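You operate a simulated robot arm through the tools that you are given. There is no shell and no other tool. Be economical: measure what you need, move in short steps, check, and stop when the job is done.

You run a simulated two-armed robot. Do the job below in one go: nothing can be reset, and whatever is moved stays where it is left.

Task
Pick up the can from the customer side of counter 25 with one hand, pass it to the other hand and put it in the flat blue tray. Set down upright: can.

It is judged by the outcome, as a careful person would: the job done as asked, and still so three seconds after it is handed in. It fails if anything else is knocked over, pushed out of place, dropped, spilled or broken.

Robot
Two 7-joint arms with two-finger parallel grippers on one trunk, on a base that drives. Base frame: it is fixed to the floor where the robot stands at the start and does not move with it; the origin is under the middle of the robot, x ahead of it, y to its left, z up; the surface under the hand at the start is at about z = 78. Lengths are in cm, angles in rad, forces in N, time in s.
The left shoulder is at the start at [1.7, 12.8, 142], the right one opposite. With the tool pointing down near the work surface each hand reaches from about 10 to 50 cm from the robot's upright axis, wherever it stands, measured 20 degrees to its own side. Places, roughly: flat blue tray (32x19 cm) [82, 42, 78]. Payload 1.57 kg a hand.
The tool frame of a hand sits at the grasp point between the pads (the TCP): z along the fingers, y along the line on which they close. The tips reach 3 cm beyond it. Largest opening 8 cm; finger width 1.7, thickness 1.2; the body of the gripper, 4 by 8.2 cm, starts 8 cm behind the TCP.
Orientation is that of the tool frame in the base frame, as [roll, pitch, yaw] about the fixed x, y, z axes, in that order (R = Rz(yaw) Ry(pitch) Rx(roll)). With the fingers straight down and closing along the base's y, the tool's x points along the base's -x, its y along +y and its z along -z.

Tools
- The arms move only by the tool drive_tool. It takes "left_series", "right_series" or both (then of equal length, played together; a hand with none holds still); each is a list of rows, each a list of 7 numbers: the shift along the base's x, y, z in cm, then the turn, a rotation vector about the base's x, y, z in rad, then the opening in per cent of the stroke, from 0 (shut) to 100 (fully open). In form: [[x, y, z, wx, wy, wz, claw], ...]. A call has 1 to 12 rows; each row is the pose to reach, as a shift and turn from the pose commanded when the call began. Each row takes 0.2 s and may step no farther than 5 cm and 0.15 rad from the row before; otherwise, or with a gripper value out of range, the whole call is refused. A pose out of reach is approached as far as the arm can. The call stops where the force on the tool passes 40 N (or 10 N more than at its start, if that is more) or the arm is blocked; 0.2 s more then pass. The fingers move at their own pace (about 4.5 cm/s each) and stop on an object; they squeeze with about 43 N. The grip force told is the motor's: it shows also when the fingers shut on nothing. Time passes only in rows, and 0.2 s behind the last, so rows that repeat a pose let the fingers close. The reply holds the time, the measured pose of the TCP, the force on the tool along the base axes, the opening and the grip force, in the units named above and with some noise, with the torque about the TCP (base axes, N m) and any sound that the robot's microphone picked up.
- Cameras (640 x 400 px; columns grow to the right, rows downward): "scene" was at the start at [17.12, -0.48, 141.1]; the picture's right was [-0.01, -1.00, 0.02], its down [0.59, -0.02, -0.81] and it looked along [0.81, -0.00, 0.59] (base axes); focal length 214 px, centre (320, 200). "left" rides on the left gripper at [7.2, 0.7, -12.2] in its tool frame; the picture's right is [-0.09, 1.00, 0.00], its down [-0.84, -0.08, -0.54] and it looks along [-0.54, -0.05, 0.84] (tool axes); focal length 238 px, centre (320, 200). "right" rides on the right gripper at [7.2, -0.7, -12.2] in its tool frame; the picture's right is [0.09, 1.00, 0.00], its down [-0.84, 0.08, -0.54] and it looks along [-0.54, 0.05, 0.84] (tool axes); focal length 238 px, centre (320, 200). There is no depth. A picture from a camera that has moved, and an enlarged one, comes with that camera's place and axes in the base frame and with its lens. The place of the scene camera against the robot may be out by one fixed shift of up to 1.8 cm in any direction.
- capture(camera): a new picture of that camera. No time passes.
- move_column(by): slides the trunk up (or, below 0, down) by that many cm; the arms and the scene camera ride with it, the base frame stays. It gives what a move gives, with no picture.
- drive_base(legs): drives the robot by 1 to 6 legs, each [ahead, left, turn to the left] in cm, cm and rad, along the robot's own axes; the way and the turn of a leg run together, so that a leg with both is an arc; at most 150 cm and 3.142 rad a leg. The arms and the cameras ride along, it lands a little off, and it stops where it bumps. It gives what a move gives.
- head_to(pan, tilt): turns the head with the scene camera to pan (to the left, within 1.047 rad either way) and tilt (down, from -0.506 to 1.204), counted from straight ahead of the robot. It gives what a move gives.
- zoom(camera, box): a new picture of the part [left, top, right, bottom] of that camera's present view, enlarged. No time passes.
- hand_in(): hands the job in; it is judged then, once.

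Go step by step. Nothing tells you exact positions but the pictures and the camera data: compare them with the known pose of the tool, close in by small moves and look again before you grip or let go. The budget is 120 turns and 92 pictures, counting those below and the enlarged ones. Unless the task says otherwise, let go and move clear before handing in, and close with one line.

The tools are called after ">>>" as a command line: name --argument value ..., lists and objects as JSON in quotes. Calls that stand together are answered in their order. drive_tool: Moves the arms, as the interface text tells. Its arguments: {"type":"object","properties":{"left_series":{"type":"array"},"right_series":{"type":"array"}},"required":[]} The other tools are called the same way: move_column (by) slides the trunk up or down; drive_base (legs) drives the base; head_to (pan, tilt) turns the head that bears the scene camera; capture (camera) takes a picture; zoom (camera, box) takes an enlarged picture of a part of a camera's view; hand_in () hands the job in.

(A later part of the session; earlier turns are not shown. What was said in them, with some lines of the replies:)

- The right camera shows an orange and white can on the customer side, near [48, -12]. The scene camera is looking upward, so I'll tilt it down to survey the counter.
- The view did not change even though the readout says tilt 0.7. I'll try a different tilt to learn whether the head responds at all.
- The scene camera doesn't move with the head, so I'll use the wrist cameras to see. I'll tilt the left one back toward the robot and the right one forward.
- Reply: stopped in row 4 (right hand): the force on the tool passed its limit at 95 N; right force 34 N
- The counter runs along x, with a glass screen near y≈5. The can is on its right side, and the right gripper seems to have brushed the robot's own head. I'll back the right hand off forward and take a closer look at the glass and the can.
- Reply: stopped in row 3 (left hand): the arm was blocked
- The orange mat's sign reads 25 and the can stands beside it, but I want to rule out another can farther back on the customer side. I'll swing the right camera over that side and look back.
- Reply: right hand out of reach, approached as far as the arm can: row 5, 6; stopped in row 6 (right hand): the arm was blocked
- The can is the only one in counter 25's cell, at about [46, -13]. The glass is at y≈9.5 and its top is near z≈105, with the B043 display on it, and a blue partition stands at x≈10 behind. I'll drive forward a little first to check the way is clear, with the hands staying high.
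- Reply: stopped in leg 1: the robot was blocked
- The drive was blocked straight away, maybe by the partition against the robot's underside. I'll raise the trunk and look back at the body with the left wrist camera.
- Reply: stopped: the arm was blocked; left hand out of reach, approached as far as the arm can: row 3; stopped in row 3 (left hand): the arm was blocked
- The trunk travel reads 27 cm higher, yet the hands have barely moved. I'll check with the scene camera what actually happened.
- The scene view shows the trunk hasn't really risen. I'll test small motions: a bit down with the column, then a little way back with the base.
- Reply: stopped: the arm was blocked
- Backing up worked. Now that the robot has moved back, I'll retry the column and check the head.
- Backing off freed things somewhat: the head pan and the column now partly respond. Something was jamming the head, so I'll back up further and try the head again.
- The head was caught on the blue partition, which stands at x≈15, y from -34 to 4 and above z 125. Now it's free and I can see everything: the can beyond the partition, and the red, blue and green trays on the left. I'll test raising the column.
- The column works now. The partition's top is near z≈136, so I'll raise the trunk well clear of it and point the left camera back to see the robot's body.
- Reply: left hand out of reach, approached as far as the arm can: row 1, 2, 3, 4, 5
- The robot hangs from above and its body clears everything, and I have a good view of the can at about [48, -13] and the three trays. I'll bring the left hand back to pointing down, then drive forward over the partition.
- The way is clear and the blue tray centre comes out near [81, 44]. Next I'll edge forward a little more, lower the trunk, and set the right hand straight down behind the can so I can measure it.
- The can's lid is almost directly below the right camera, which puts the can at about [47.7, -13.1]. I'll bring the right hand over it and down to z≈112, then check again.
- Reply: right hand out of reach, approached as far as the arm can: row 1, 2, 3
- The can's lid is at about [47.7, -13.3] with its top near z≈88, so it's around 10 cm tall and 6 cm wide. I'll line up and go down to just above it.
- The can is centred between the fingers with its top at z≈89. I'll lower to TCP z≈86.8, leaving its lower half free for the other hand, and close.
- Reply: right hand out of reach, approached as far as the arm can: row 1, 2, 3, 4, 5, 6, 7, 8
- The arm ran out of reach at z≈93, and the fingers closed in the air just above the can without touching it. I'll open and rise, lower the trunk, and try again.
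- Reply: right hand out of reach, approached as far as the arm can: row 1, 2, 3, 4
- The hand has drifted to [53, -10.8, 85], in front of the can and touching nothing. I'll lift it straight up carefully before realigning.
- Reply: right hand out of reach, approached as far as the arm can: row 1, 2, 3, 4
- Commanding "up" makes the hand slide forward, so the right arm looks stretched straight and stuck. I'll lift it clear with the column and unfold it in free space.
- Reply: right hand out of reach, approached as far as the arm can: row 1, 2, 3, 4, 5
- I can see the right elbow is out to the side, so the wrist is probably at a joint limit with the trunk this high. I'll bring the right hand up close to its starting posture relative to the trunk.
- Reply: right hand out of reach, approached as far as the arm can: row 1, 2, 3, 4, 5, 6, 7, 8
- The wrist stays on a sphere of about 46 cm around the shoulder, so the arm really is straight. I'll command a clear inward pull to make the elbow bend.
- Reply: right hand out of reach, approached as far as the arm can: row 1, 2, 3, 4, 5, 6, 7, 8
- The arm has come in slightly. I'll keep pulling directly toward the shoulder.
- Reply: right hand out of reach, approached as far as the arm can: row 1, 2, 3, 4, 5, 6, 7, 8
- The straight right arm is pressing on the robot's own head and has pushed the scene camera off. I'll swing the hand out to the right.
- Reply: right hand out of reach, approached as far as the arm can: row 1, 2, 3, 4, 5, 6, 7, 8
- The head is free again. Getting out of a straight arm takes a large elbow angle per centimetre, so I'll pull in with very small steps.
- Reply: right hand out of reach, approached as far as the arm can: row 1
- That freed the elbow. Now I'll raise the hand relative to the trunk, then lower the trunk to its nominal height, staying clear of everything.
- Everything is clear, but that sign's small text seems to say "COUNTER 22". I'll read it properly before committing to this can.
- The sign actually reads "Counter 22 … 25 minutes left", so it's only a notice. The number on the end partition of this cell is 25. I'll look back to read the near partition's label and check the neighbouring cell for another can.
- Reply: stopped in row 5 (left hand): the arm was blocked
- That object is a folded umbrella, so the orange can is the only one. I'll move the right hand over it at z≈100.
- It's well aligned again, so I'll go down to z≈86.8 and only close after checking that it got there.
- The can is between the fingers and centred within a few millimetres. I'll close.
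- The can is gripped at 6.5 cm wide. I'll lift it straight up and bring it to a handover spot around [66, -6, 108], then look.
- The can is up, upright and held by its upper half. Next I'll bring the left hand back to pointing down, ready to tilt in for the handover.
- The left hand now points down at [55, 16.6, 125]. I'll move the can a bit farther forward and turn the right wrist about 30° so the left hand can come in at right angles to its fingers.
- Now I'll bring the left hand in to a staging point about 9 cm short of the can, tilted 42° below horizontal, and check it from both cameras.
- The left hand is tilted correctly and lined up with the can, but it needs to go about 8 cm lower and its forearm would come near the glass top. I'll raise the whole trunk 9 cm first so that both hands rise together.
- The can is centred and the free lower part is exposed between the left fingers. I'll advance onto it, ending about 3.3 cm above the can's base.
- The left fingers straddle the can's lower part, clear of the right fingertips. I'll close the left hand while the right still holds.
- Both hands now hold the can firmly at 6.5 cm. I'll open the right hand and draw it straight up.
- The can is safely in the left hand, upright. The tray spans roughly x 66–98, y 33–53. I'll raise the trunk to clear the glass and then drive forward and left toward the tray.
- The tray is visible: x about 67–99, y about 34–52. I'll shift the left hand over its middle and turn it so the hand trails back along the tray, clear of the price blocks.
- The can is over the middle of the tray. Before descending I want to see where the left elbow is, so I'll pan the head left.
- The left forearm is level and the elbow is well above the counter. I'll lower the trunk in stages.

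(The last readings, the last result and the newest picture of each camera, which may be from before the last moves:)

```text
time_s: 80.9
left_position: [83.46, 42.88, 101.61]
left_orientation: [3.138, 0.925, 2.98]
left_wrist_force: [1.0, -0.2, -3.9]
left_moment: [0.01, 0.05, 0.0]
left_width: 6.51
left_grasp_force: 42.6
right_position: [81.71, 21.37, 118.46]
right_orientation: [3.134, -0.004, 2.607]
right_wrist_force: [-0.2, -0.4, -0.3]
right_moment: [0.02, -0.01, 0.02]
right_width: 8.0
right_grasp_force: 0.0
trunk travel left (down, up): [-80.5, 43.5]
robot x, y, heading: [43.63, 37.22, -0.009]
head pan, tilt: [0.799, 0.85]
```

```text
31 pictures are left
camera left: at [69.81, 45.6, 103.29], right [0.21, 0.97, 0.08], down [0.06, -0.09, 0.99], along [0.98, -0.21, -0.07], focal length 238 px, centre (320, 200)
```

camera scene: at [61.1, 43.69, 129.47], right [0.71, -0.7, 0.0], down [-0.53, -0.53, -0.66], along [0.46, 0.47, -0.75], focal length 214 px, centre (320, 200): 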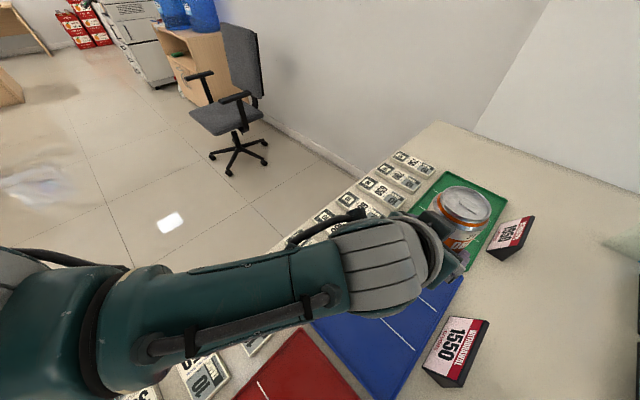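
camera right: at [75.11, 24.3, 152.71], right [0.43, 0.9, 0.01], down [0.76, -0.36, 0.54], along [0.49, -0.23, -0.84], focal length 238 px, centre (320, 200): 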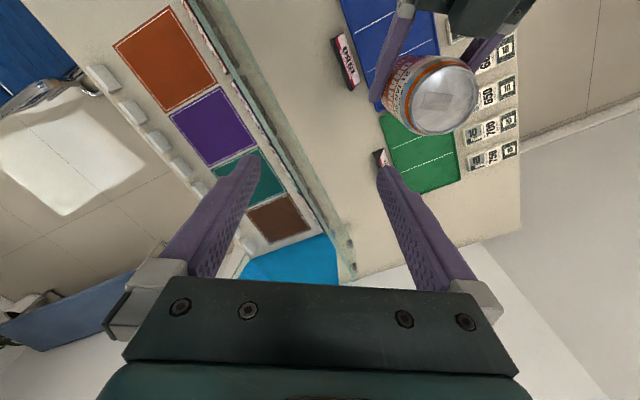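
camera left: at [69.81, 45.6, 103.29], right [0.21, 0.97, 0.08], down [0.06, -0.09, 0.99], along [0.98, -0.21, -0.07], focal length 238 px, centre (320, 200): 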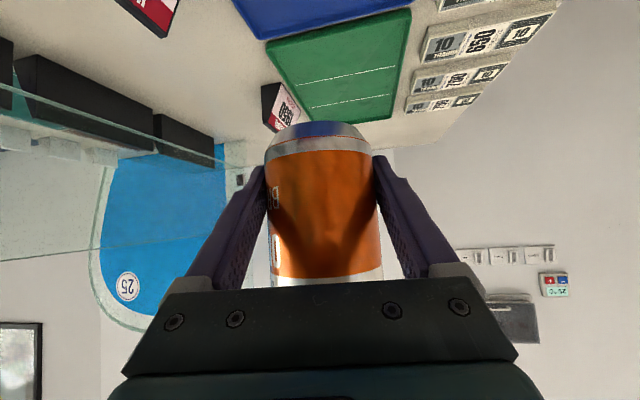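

From the wrist camera the tray's far edge is at x≈98.5, with y from 33.7 to about 51, so the can is right over its centre. I'll continue lowering.

>>> move_column --by -12

>>> capture --camera "left"

>>> capture --camera "scene"

```text
time_s: 82.4
left_position: [83.42, 42.79, 89.6]
left_orientation: [3.138, 0.926, 2.979]
left_wrist_force: [-0.7, -0.1, -4.6]
left_moment: [-0.02, 0.02, -0.01]
left_width: 6.49
left_grasp_force: 43.1
right_position: [81.63, 21.43, 106.52]
right_orientation: [3.134, -0.004, 2.608]
right_wrist_force: [0.3, 0.2, -0.3]
right_moment: [0.0, -0.02, 0.0]
right_width: 7.99
right_grasp_force: 0.1
trunk travel left (down, up): [-68.5, 55.5]
robot x, y, heading: [43.99, 37.94, -0.015]
head pan, tilt: [0.799, 0.85]
```

```text
30 pictures are left
camera left: at [69.81, 45.6, 91.29], right [0.21, 0.97, 0.08], down [0.06, -0.09, 0.99], along [0.98, -0.21, -0.07], focal length 238 px, centre (320, 200)
```

left: 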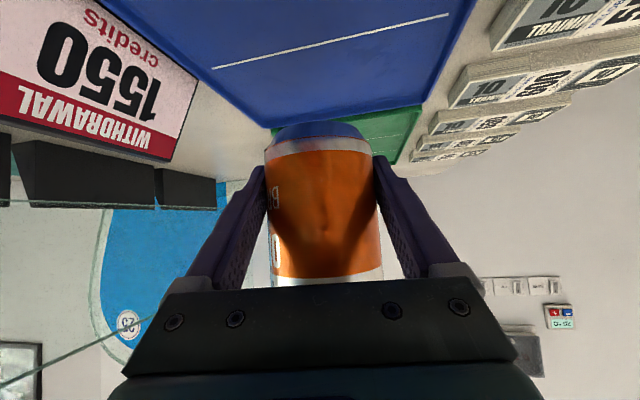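

```text
29 pictures are left
camera scene: at [61.1, 43.69, 117.47], right [0.71, -0.7, 0.0], down [-0.53, -0.53, -0.66], along [0.46, 0.47, -0.75], focal length 214 px, centre (320, 200)
```

scene: 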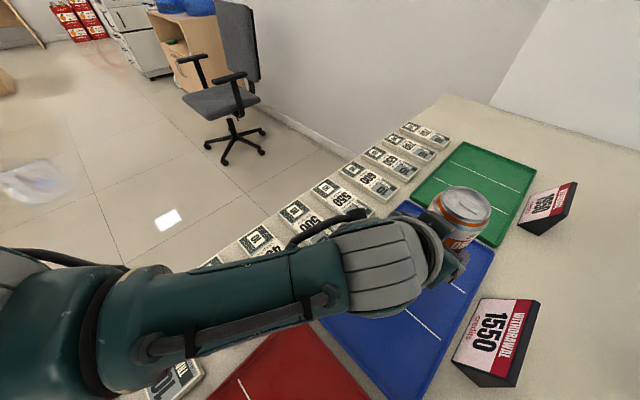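

The can's base is about 7 cm above the tray. I'll lower with the arm now, finishing in small steps to feel for contact.

>>> drive_tool --left_series '[[0, 0, -2, 0, 0, 0, 0], [0, 0, -4, 0, 0, 0, 0], [0, 0, -5.5, 0, 0, 0, 0], [0, 0, -6.2, 0, 0, 0, 0]]'

>>> capture --camera "left"

```text
time_s: 83.4
left_position: [83.57, 42.68, 83.34]
left_orientation: [3.138, 0.924, 2.978]
left_wrist_force: [-0.4, -0.2, -4.6]
left_moment: [0.02, 0.03, 0.0]
left_width: 6.48
left_grasp_force: 42.9
right_position: [81.66, 21.32, 106.47]
right_orientation: [3.136, -0.002, 2.608]
right_wrist_force: [0.1, -0.4, -0.1]
right_moment: [0.04, 0.0, -0.01]
right_width: 8.02
right_grasp_force: 0.0
trunk travel left (down, up): [-68.5, 55.5]
robot x, y, heading: [44.14, 37.57, -0.013]
head pan, tilt: [0.799, 0.85]
```

```text
28 pictures are left
camera left: at [69.86, 45.59, 85.05], right [0.21, 0.97, 0.08], down [0.06, -0.09, 0.99], along [0.98, -0.21, -0.07], focal length 238 px, centre (320, 200)
```

left: 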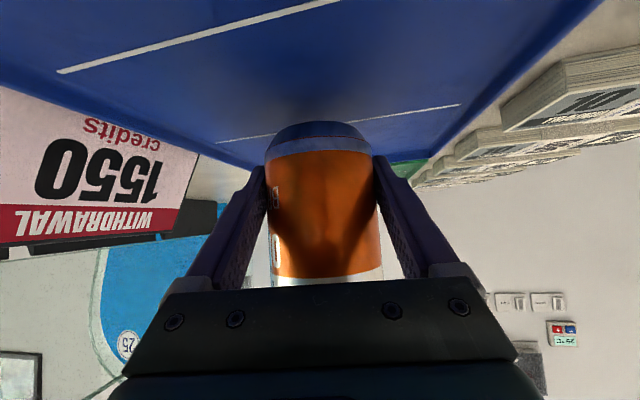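

>>> drive_tool --left_series '[[0, 0, -0.25, 0, 0, 0, 0], [0, 0, -0.5, 0, 0, 0, 0], [0, 0, -0.5, 0, 0, 0, 0]]'

```text
time_s: 84.2
left_position: [83.44, 42.86, 82.95]
left_orientation: [3.138, 0.925, 2.98]
left_wrist_force: [-0.1, 0.8, -3.3]
left_moment: [-0.01, 0.03, 0.05]
left_width: 6.52
left_grasp_force: 42.7
right_position: [81.69, 21.28, 106.6]
right_orientation: [3.135, -0.002, 2.609]
right_wrist_force: [-0.4, -0.9, 0.1]
right_moment: [-0.01, -0.03, -0.02]
right_width: 8.02
right_grasp_force: 0.0
trunk travel left (down, up): [-68.5, 55.5]
robot x, y, heading: [43.65, 37.53, -0.014]
head pan, tilt: [0.799, 0.85]
```

>>> drive_tool --left_series '[[0, 0, -0.2, 0, 0, 0, 0], [0, 0, -0.4, 0, 0, 0, 0], [0, 0, -0.4, 0, 0, 0, 0]]'

>>> capture --camera "left"

```text
time_s: 85.0
left_position: [83.41, 43.36, 82.21]
left_orientation: [3.122, 0.924, 2.965]
left_wrist_force: [-0.2, 0.0, -3.3]
left_moment: [-0.04, 0.04, 0.01]
left_width: 6.47
left_grasp_force: 43.8
right_position: [81.67, 21.29, 106.44]
right_orientation: [3.136, -0.005, 2.605]
right_wrist_force: [0.2, -1.0, -0.2]
right_moment: [0.0, -0.01, 0.02]
right_width: 7.99
right_grasp_force: 0.1
trunk travel left (down, up): [-68.5, 55.5]
robot x, y, heading: [43.67, 37.5, -0.009]
head pan, tilt: [0.799, 0.85]
```

```text
27 pictures are left
camera left: at [69.81, 46.05, 84.09], right [0.21, 0.97, 0.09], down [0.06, -0.1, 0.99], along [0.98, -0.21, -0.08], focal length 238 px, centre (320, 200)
```

left: 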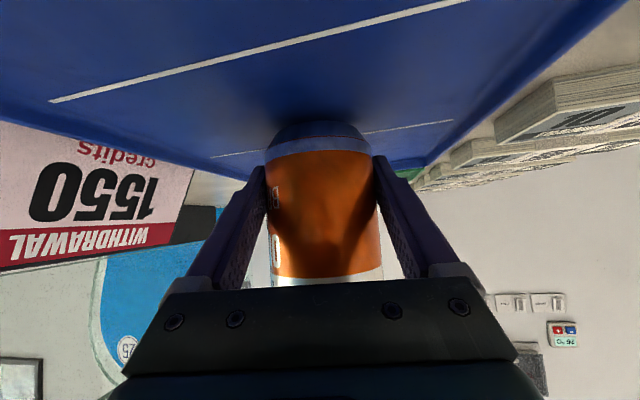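

The hand drifted sideways by 5 mm with no tool force, so part of the arm may be touching something. I'll check from the scene camera.

>>> capture --camera "scene"

```text
26 pictures are left
camera scene: at [61.09, 43.69, 117.46], right [0.71, -0.7, 0.0], down [-0.53, -0.53, -0.66], along [0.46, 0.47, -0.75], focal length 214 px, centre (320, 200)
```

scene: 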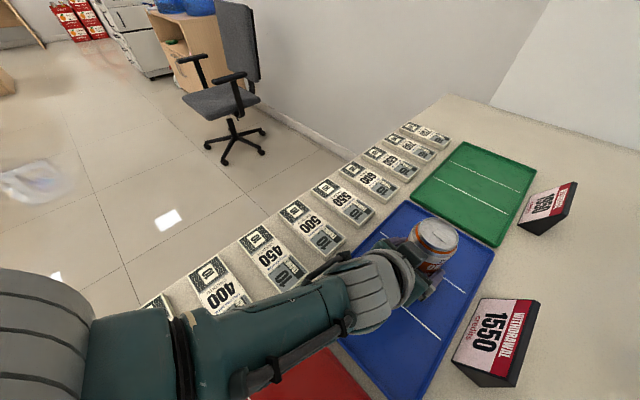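

Nothing seems to be touching and the blocks are all in line, so it looks like arm slack. I'll continue down in tiny steps.

>>> drive_tool --left_series '[[0, 0, -0.15, 0, 0, 0, 0], [0, 0, -0.3, 0, 0, 0, 0], [0, 0, -0.3, 0, 0, 0, 0]]'

>>> zoom --camera "left" --box '[220, 80, 440, 220]'

```text
time_s: 85.8
left_position: [83.53, 43.77, 81.99]
left_orientation: [3.099, 0.922, 2.946]
left_wrist_force: [-1.3, -1.6, 3.7]
left_moment: [-0.22, 0.12, -0.04]
left_width: 6.48
left_grasp_force: 43.1
right_position: [81.79, 21.22, 106.39]
right_orientation: [3.133, -0.003, 2.608]
right_wrist_force: [-0.5, -0.4, -0.3]
right_moment: [0.01, -0.01, 0.03]
right_width: 7.99
right_grasp_force: 0.0
trunk travel left (down, up): [-68.5, 55.5]
robot x, y, heading: [44.1, 37.76, -0.01]
head pan, tilt: [0.799, 0.85]
```

```text
2.86 times, centred on (330, 150) of left
camera zoom: at [69.9, 46.61, 83.7], right [0.21, 0.97, 0.1], down [0.05, -0.11, 0.99], along [0.98, -0.21, -0.08], focal length 681 px, centre (291, 343)
```

zoom: 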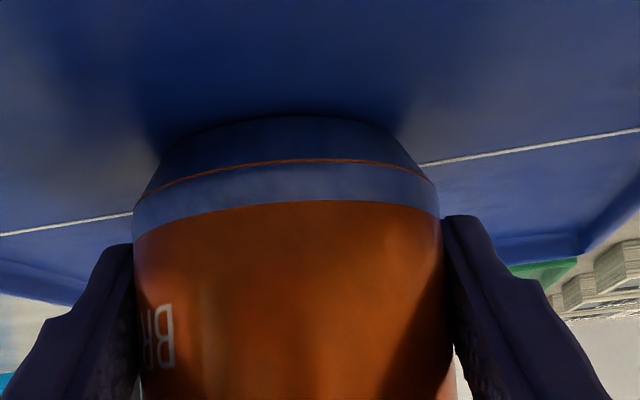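

The base of the can is on the tray now (force went from -3 to +4 N), upright to within about 2°. I'll open the fingers.

>>> drive_tool --left_series '[[0, 0, 0, 0, 0, 0, 30], [0, 0, 0, 0, 0, 0, 100], [0, 0, 0, 0, 0, 0, 100], [0, 0, 0, 0, 0, 0, 100]]'

>>> capture --camera "left"

>>> capture --camera "scene"

```text
time_s: 86.8
left_position: [83.72, 43.99, 81.92]
left_orientation: [3.098, 0.924, 2.954]
left_wrist_force: [0.2, 0.5, 0.9]
left_moment: [-0.03, 0.01, -0.04]
left_width: 8.01
left_grasp_force: 0.1
right_position: [81.82, 21.22, 106.47]
right_orientation: [3.134, -0.003, 2.607]
right_wrist_force: [0.1, -0.1, 0.4]
right_moment: [0.02, -0.02, 0.0]
right_width: 8.01
right_grasp_force: 0.0
trunk travel left (down, up): [-68.5, 55.5]
robot x, y, heading: [44.02, 37.86, -0.012]
head pan, tilt: [0.799, 0.85]
```

```text
24 pictures are left
camera left: at [70.02, 46.75, 83.74], right [0.21, 0.97, 0.1], down [0.05, -0.11, 0.99], along [0.98, -0.2, -0.08], focal length 238 px, centre (320, 200)
```

left: 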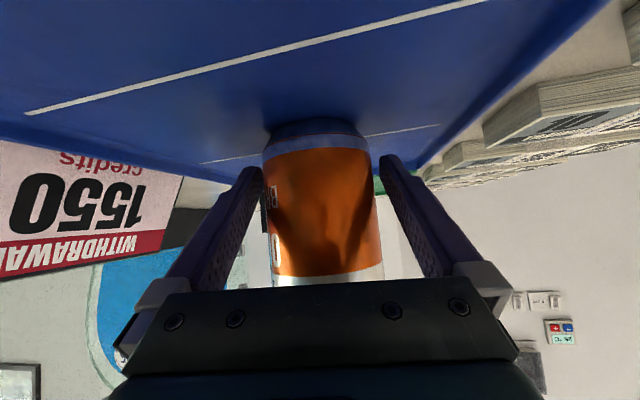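

```text
23 pictures are left
camera scene: at [61.11, 43.69, 117.47], right [0.71, -0.7, 0.0], down [-0.53, -0.53, -0.66], along [0.46, 0.47, -0.75], focal length 214 px, centre (320, 200)
```

scene: 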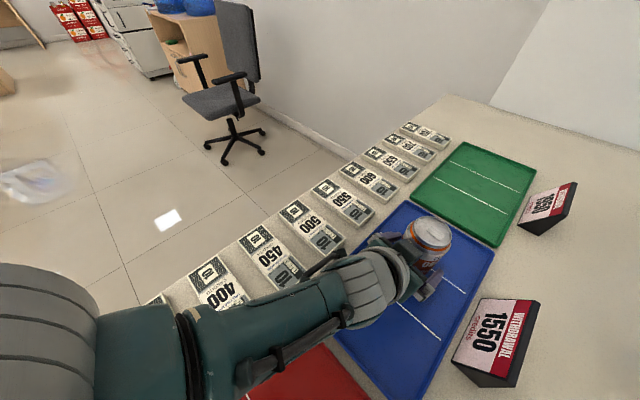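

The can stands on the tray, a little closer to one finger. I'll centre the hand slightly and back out along the finger direction.

>>> drive_tool --left_series '[[0, -0.3, 0.1, 0, 0, 0, 100], [0, -0.5, 0.2, 0, 0, 0, 100]]'

>>> capture --camera "left"

```text
time_s: 87.4
left_position: [83.45, 44.62, 81.69]
left_orientation: [3.062, 0.914, 2.92]
left_wrist_force: [0.2, -0.8, 0.0]
left_moment: [0.0, -0.02, 0.01]
left_width: 8.0
left_grasp_force: 0.1
right_position: [81.69, 21.3, 106.51]
right_orientation: [3.133, -0.005, 2.607]
right_wrist_force: [0.2, 0.6, -0.6]
right_moment: [-0.01, 0.01, -0.04]
right_width: 8.01
right_grasp_force: 0.1
trunk travel left (down, up): [-68.5, 55.5]
robot x, y, heading: [44.1, 37.71, -0.01]
head pan, tilt: [0.799, 0.85]
```

```text
22 pictures are left
camera left: at [69.77, 47.31, 83.55], right [0.21, 0.97, 0.12], down [0.06, -0.14, 0.99], along [0.98, -0.2, -0.09], focal length 238 px, centre (320, 200)
```

left: 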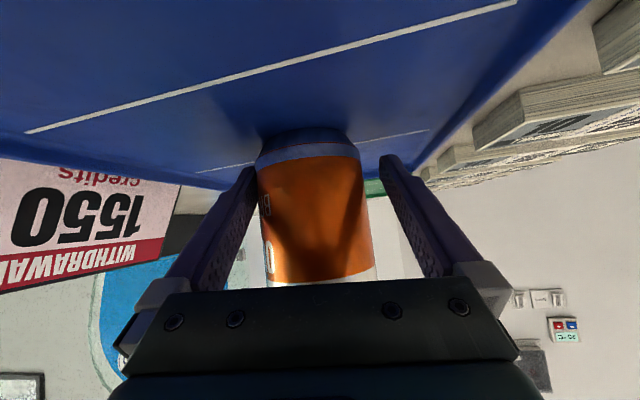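

The left arm has slid the wrong way again, as if fully stretched, so I won't use it for fine moves. I'll nudge the base half a centimetre to the right to centre the fingers.

>>> drive_base --legs '[[0, -0.6, 0]]'

>>> capture --camera "left"

```text
time_s: 88.1
left_position: [83.76, 44.09, 81.85]
left_orientation: [3.062, 0.92, 2.923]
left_wrist_force: [-0.2, 0.1, -0.3]
left_moment: [0.0, -0.02, 0.01]
left_width: 8.0
left_grasp_force: 0.0
right_position: [81.61, 20.79, 106.54]
right_orientation: [3.134, -0.004, 2.61]
right_wrist_force: [0.9, -0.8, 0.2]
right_moment: [0.02, -0.02, 0.0]
right_width: 8.0
right_grasp_force: 0.1
trunk travel left (down, up): [-68.5, 55.5]
robot x, y, heading: [44.0, 36.72, -0.009]
head pan, tilt: [0.799, 0.85]
```

```text
21 pictures are left
camera left: at [70.05, 46.73, 83.68], right [0.21, 0.97, 0.12], down [0.05, -0.13, 0.99], along [0.98, -0.2, -0.08], focal length 238 px, centre (320, 200)
```

left: 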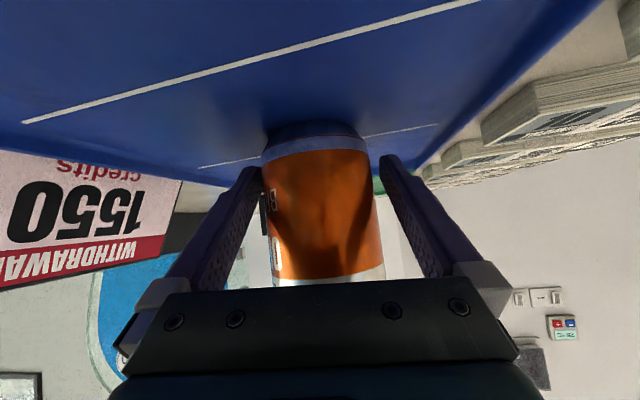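

That's better centred. I'll nudge a touch more, then back the whole robot out along the finger direction.

>>> drive_base --legs '[[0, -0.25, 0], [-8, 1.75, 0]]'

>>> capture --camera "left"

```text
time_s: 89.5
left_position: [75.8, 46.24, 81.8]
left_orientation: [3.042, 0.916, 2.908]
left_wrist_force: [0.6, -0.8, 0.1]
left_moment: [-0.01, 0.01, 0.01]
left_width: 8.02
left_grasp_force: 0.1
right_position: [73.82, 22.31, 106.44]
right_orientation: [3.135, -0.003, 2.609]
right_wrist_force: [-0.1, 0.1, 0.6]
right_moment: [-0.01, 0.0, -0.01]
right_width: 7.99
right_grasp_force: 0.1
trunk travel left (down, up): [-68.5, 55.5]
robot x, y, heading: [36.07, 38.77, -0.01]
head pan, tilt: [0.799, 0.85]
```

```text
20 pictures are left
camera left: at [62.11, 48.93, 83.56], right [0.21, 0.97, 0.13], down [0.05, -0.15, 0.99], along [0.98, -0.2, -0.08], focal length 238 px, centre (320, 200)
```

left: 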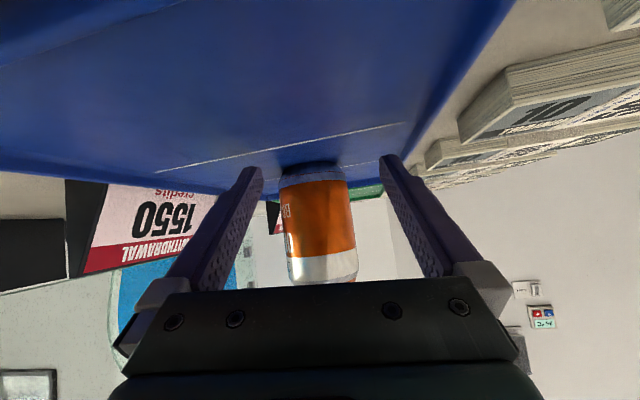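

The can stands alone on the tray and the fingers are clear. I'll raise the trunk and do a final check from above.

>>> move_column --by 35

>>> capture --camera "scene"

>>> head_to --pan 0 --tilt 0.8

>>> capture --camera "scene"

```text
time_s: 92.9
left_position: [75.81, 46.45, 116.64]
left_orientation: [3.036, 0.916, 2.906]
left_wrist_force: [-0.8, -0.7, -0.4]
left_moment: [0.02, 0.02, -0.01]
left_width: 8.0
left_grasp_force: 0.0
right_position: [73.84, 22.4, 141.49]
right_orientation: [3.132, -0.002, 2.61]
right_wrist_force: [-0.4, 1.2, 0.7]
right_moment: [0.02, 0.0, -0.03]
right_width: 7.98
right_grasp_force: 0.1
trunk travel left (down, up): [-103.5, 20.5]
robot x, y, heading: [36.15, 38.9, -0.005]
head pan, tilt: [0.799, 0.85]
```

```text
19 pictures are left
camera scene: at [53.18, 44.68, 152.47], right [0.71, -0.7, 0.0], down [-0.53, -0.53, -0.66], along [0.46, 0.47, -0.75], focal length 214 px, centre (320, 200)
```

scene: 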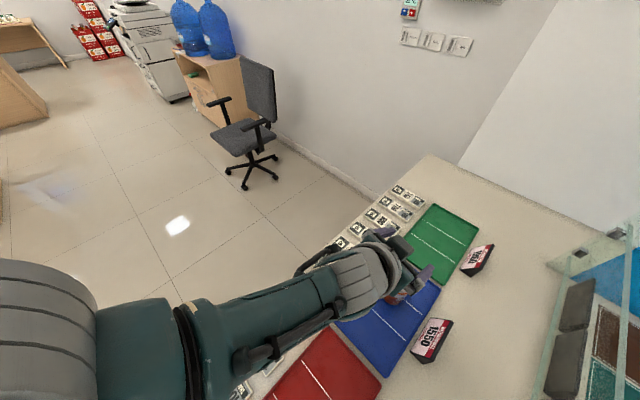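

```text
time_s: 94.0
left_position: [75.71, 46.49, 116.69]
left_orientation: [3.037, 0.916, 2.904]
left_wrist_force: [-0.4, 0.1, 0.4]
left_moment: [-0.03, -0.02, -0.01]
left_width: 7.99
left_grasp_force: 0.1
right_position: [73.79, 22.37, 141.48]
right_orientation: [3.135, -0.003, 2.61]
right_wrist_force: [0.4, -0.7, -0.5]
right_moment: [0.01, -0.01, -0.01]
right_width: 8.02
right_grasp_force: 0.0
trunk travel left (down, up): [-103.5, 20.5]
robot x, y, heading: [36.04, 38.62, -0.008]
head pan, tilt: [0.0, 0.799]
```

```text
18 pictures are left
camera scene: at [55.74, 39.06, 152.87], right [-0.01, -1.0, 0.0], down [-0.72, 0.01, -0.7], along [0.7, -0.01, -0.72], focal length 214 px, centre (320, 200)
```

scene: 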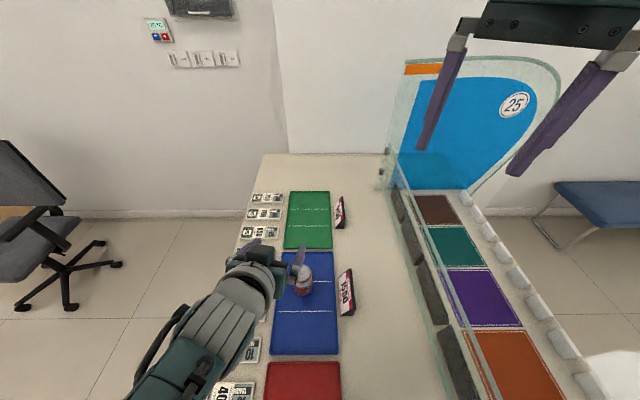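

The can stands in the middle of the blue tray. I'll back away a little more to see that the price blocks behind the arm are still in place.

>>> drive_base --legs '[[-15, 0, 0]]'

>>> capture --camera "scene"

>>> capture --camera "right"

```text
time_s: 95.4
left_position: [60.84, 46.48, 116.68]
left_orientation: [3.037, 0.917, 2.903]
left_wrist_force: [-0.3, -0.7, 0.1]
left_moment: [0.04, -0.02, 0.01]
left_width: 8.0
left_grasp_force: 0.2
right_position: [58.71, 22.42, 141.56]
right_orientation: [3.134, -0.002, 2.606]
right_wrist_force: [0.2, -0.2, -0.4]
right_moment: [0.0, 0.01, -0.03]
right_width: 7.98
right_grasp_force: 0.0
trunk travel left (down, up): [-103.5, 20.5]
robot x, y, heading: [21.38, 38.5, -0.01]
head pan, tilt: [0.0, 0.799]
```

```text
17 pictures are left
camera scene: at [40.67, 39.16, 152.87], right [-0.01, -1.0, 0.0], down [-0.72, 0.01, -0.7], along [0.7, -0.01, -0.72], focal length 214 px, centre (320, 200)
```

scene: 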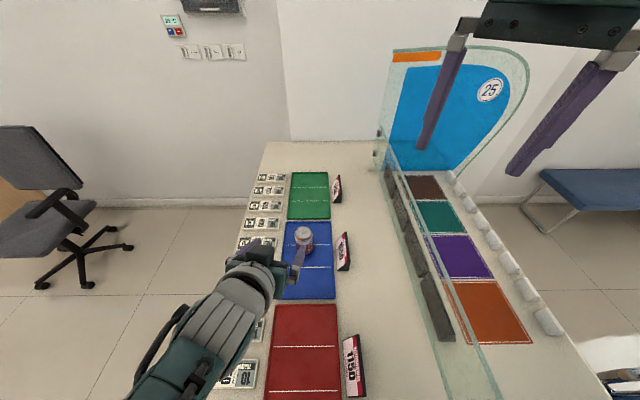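

```text
16 pictures are left
camera right: at [52.1, 25.38, 153.74], right [0.43, 0.9, 0.01], down [0.76, -0.36, 0.54], along [0.49, -0.23, -0.84], focal length 238 px, centre (320, 200)
```

right: 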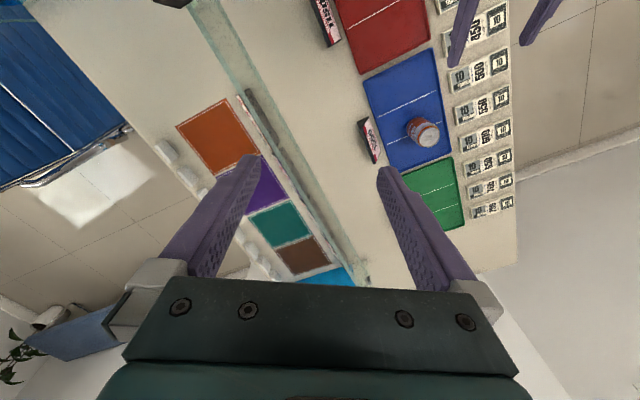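

The can stands upright in the blue tray, and the blocks, signs and other trays I can see are still in line. Both hands are empty and clear, so I'm handing in.

>>> hand_in

```text
The job is handed in.
```

The right hand picked the can up from the customer side of counter 25 and passed it to the left hand. It now stands upright near the middle of the flat blue tray, and I saw nothing knocked over or out of place in the final pictures.
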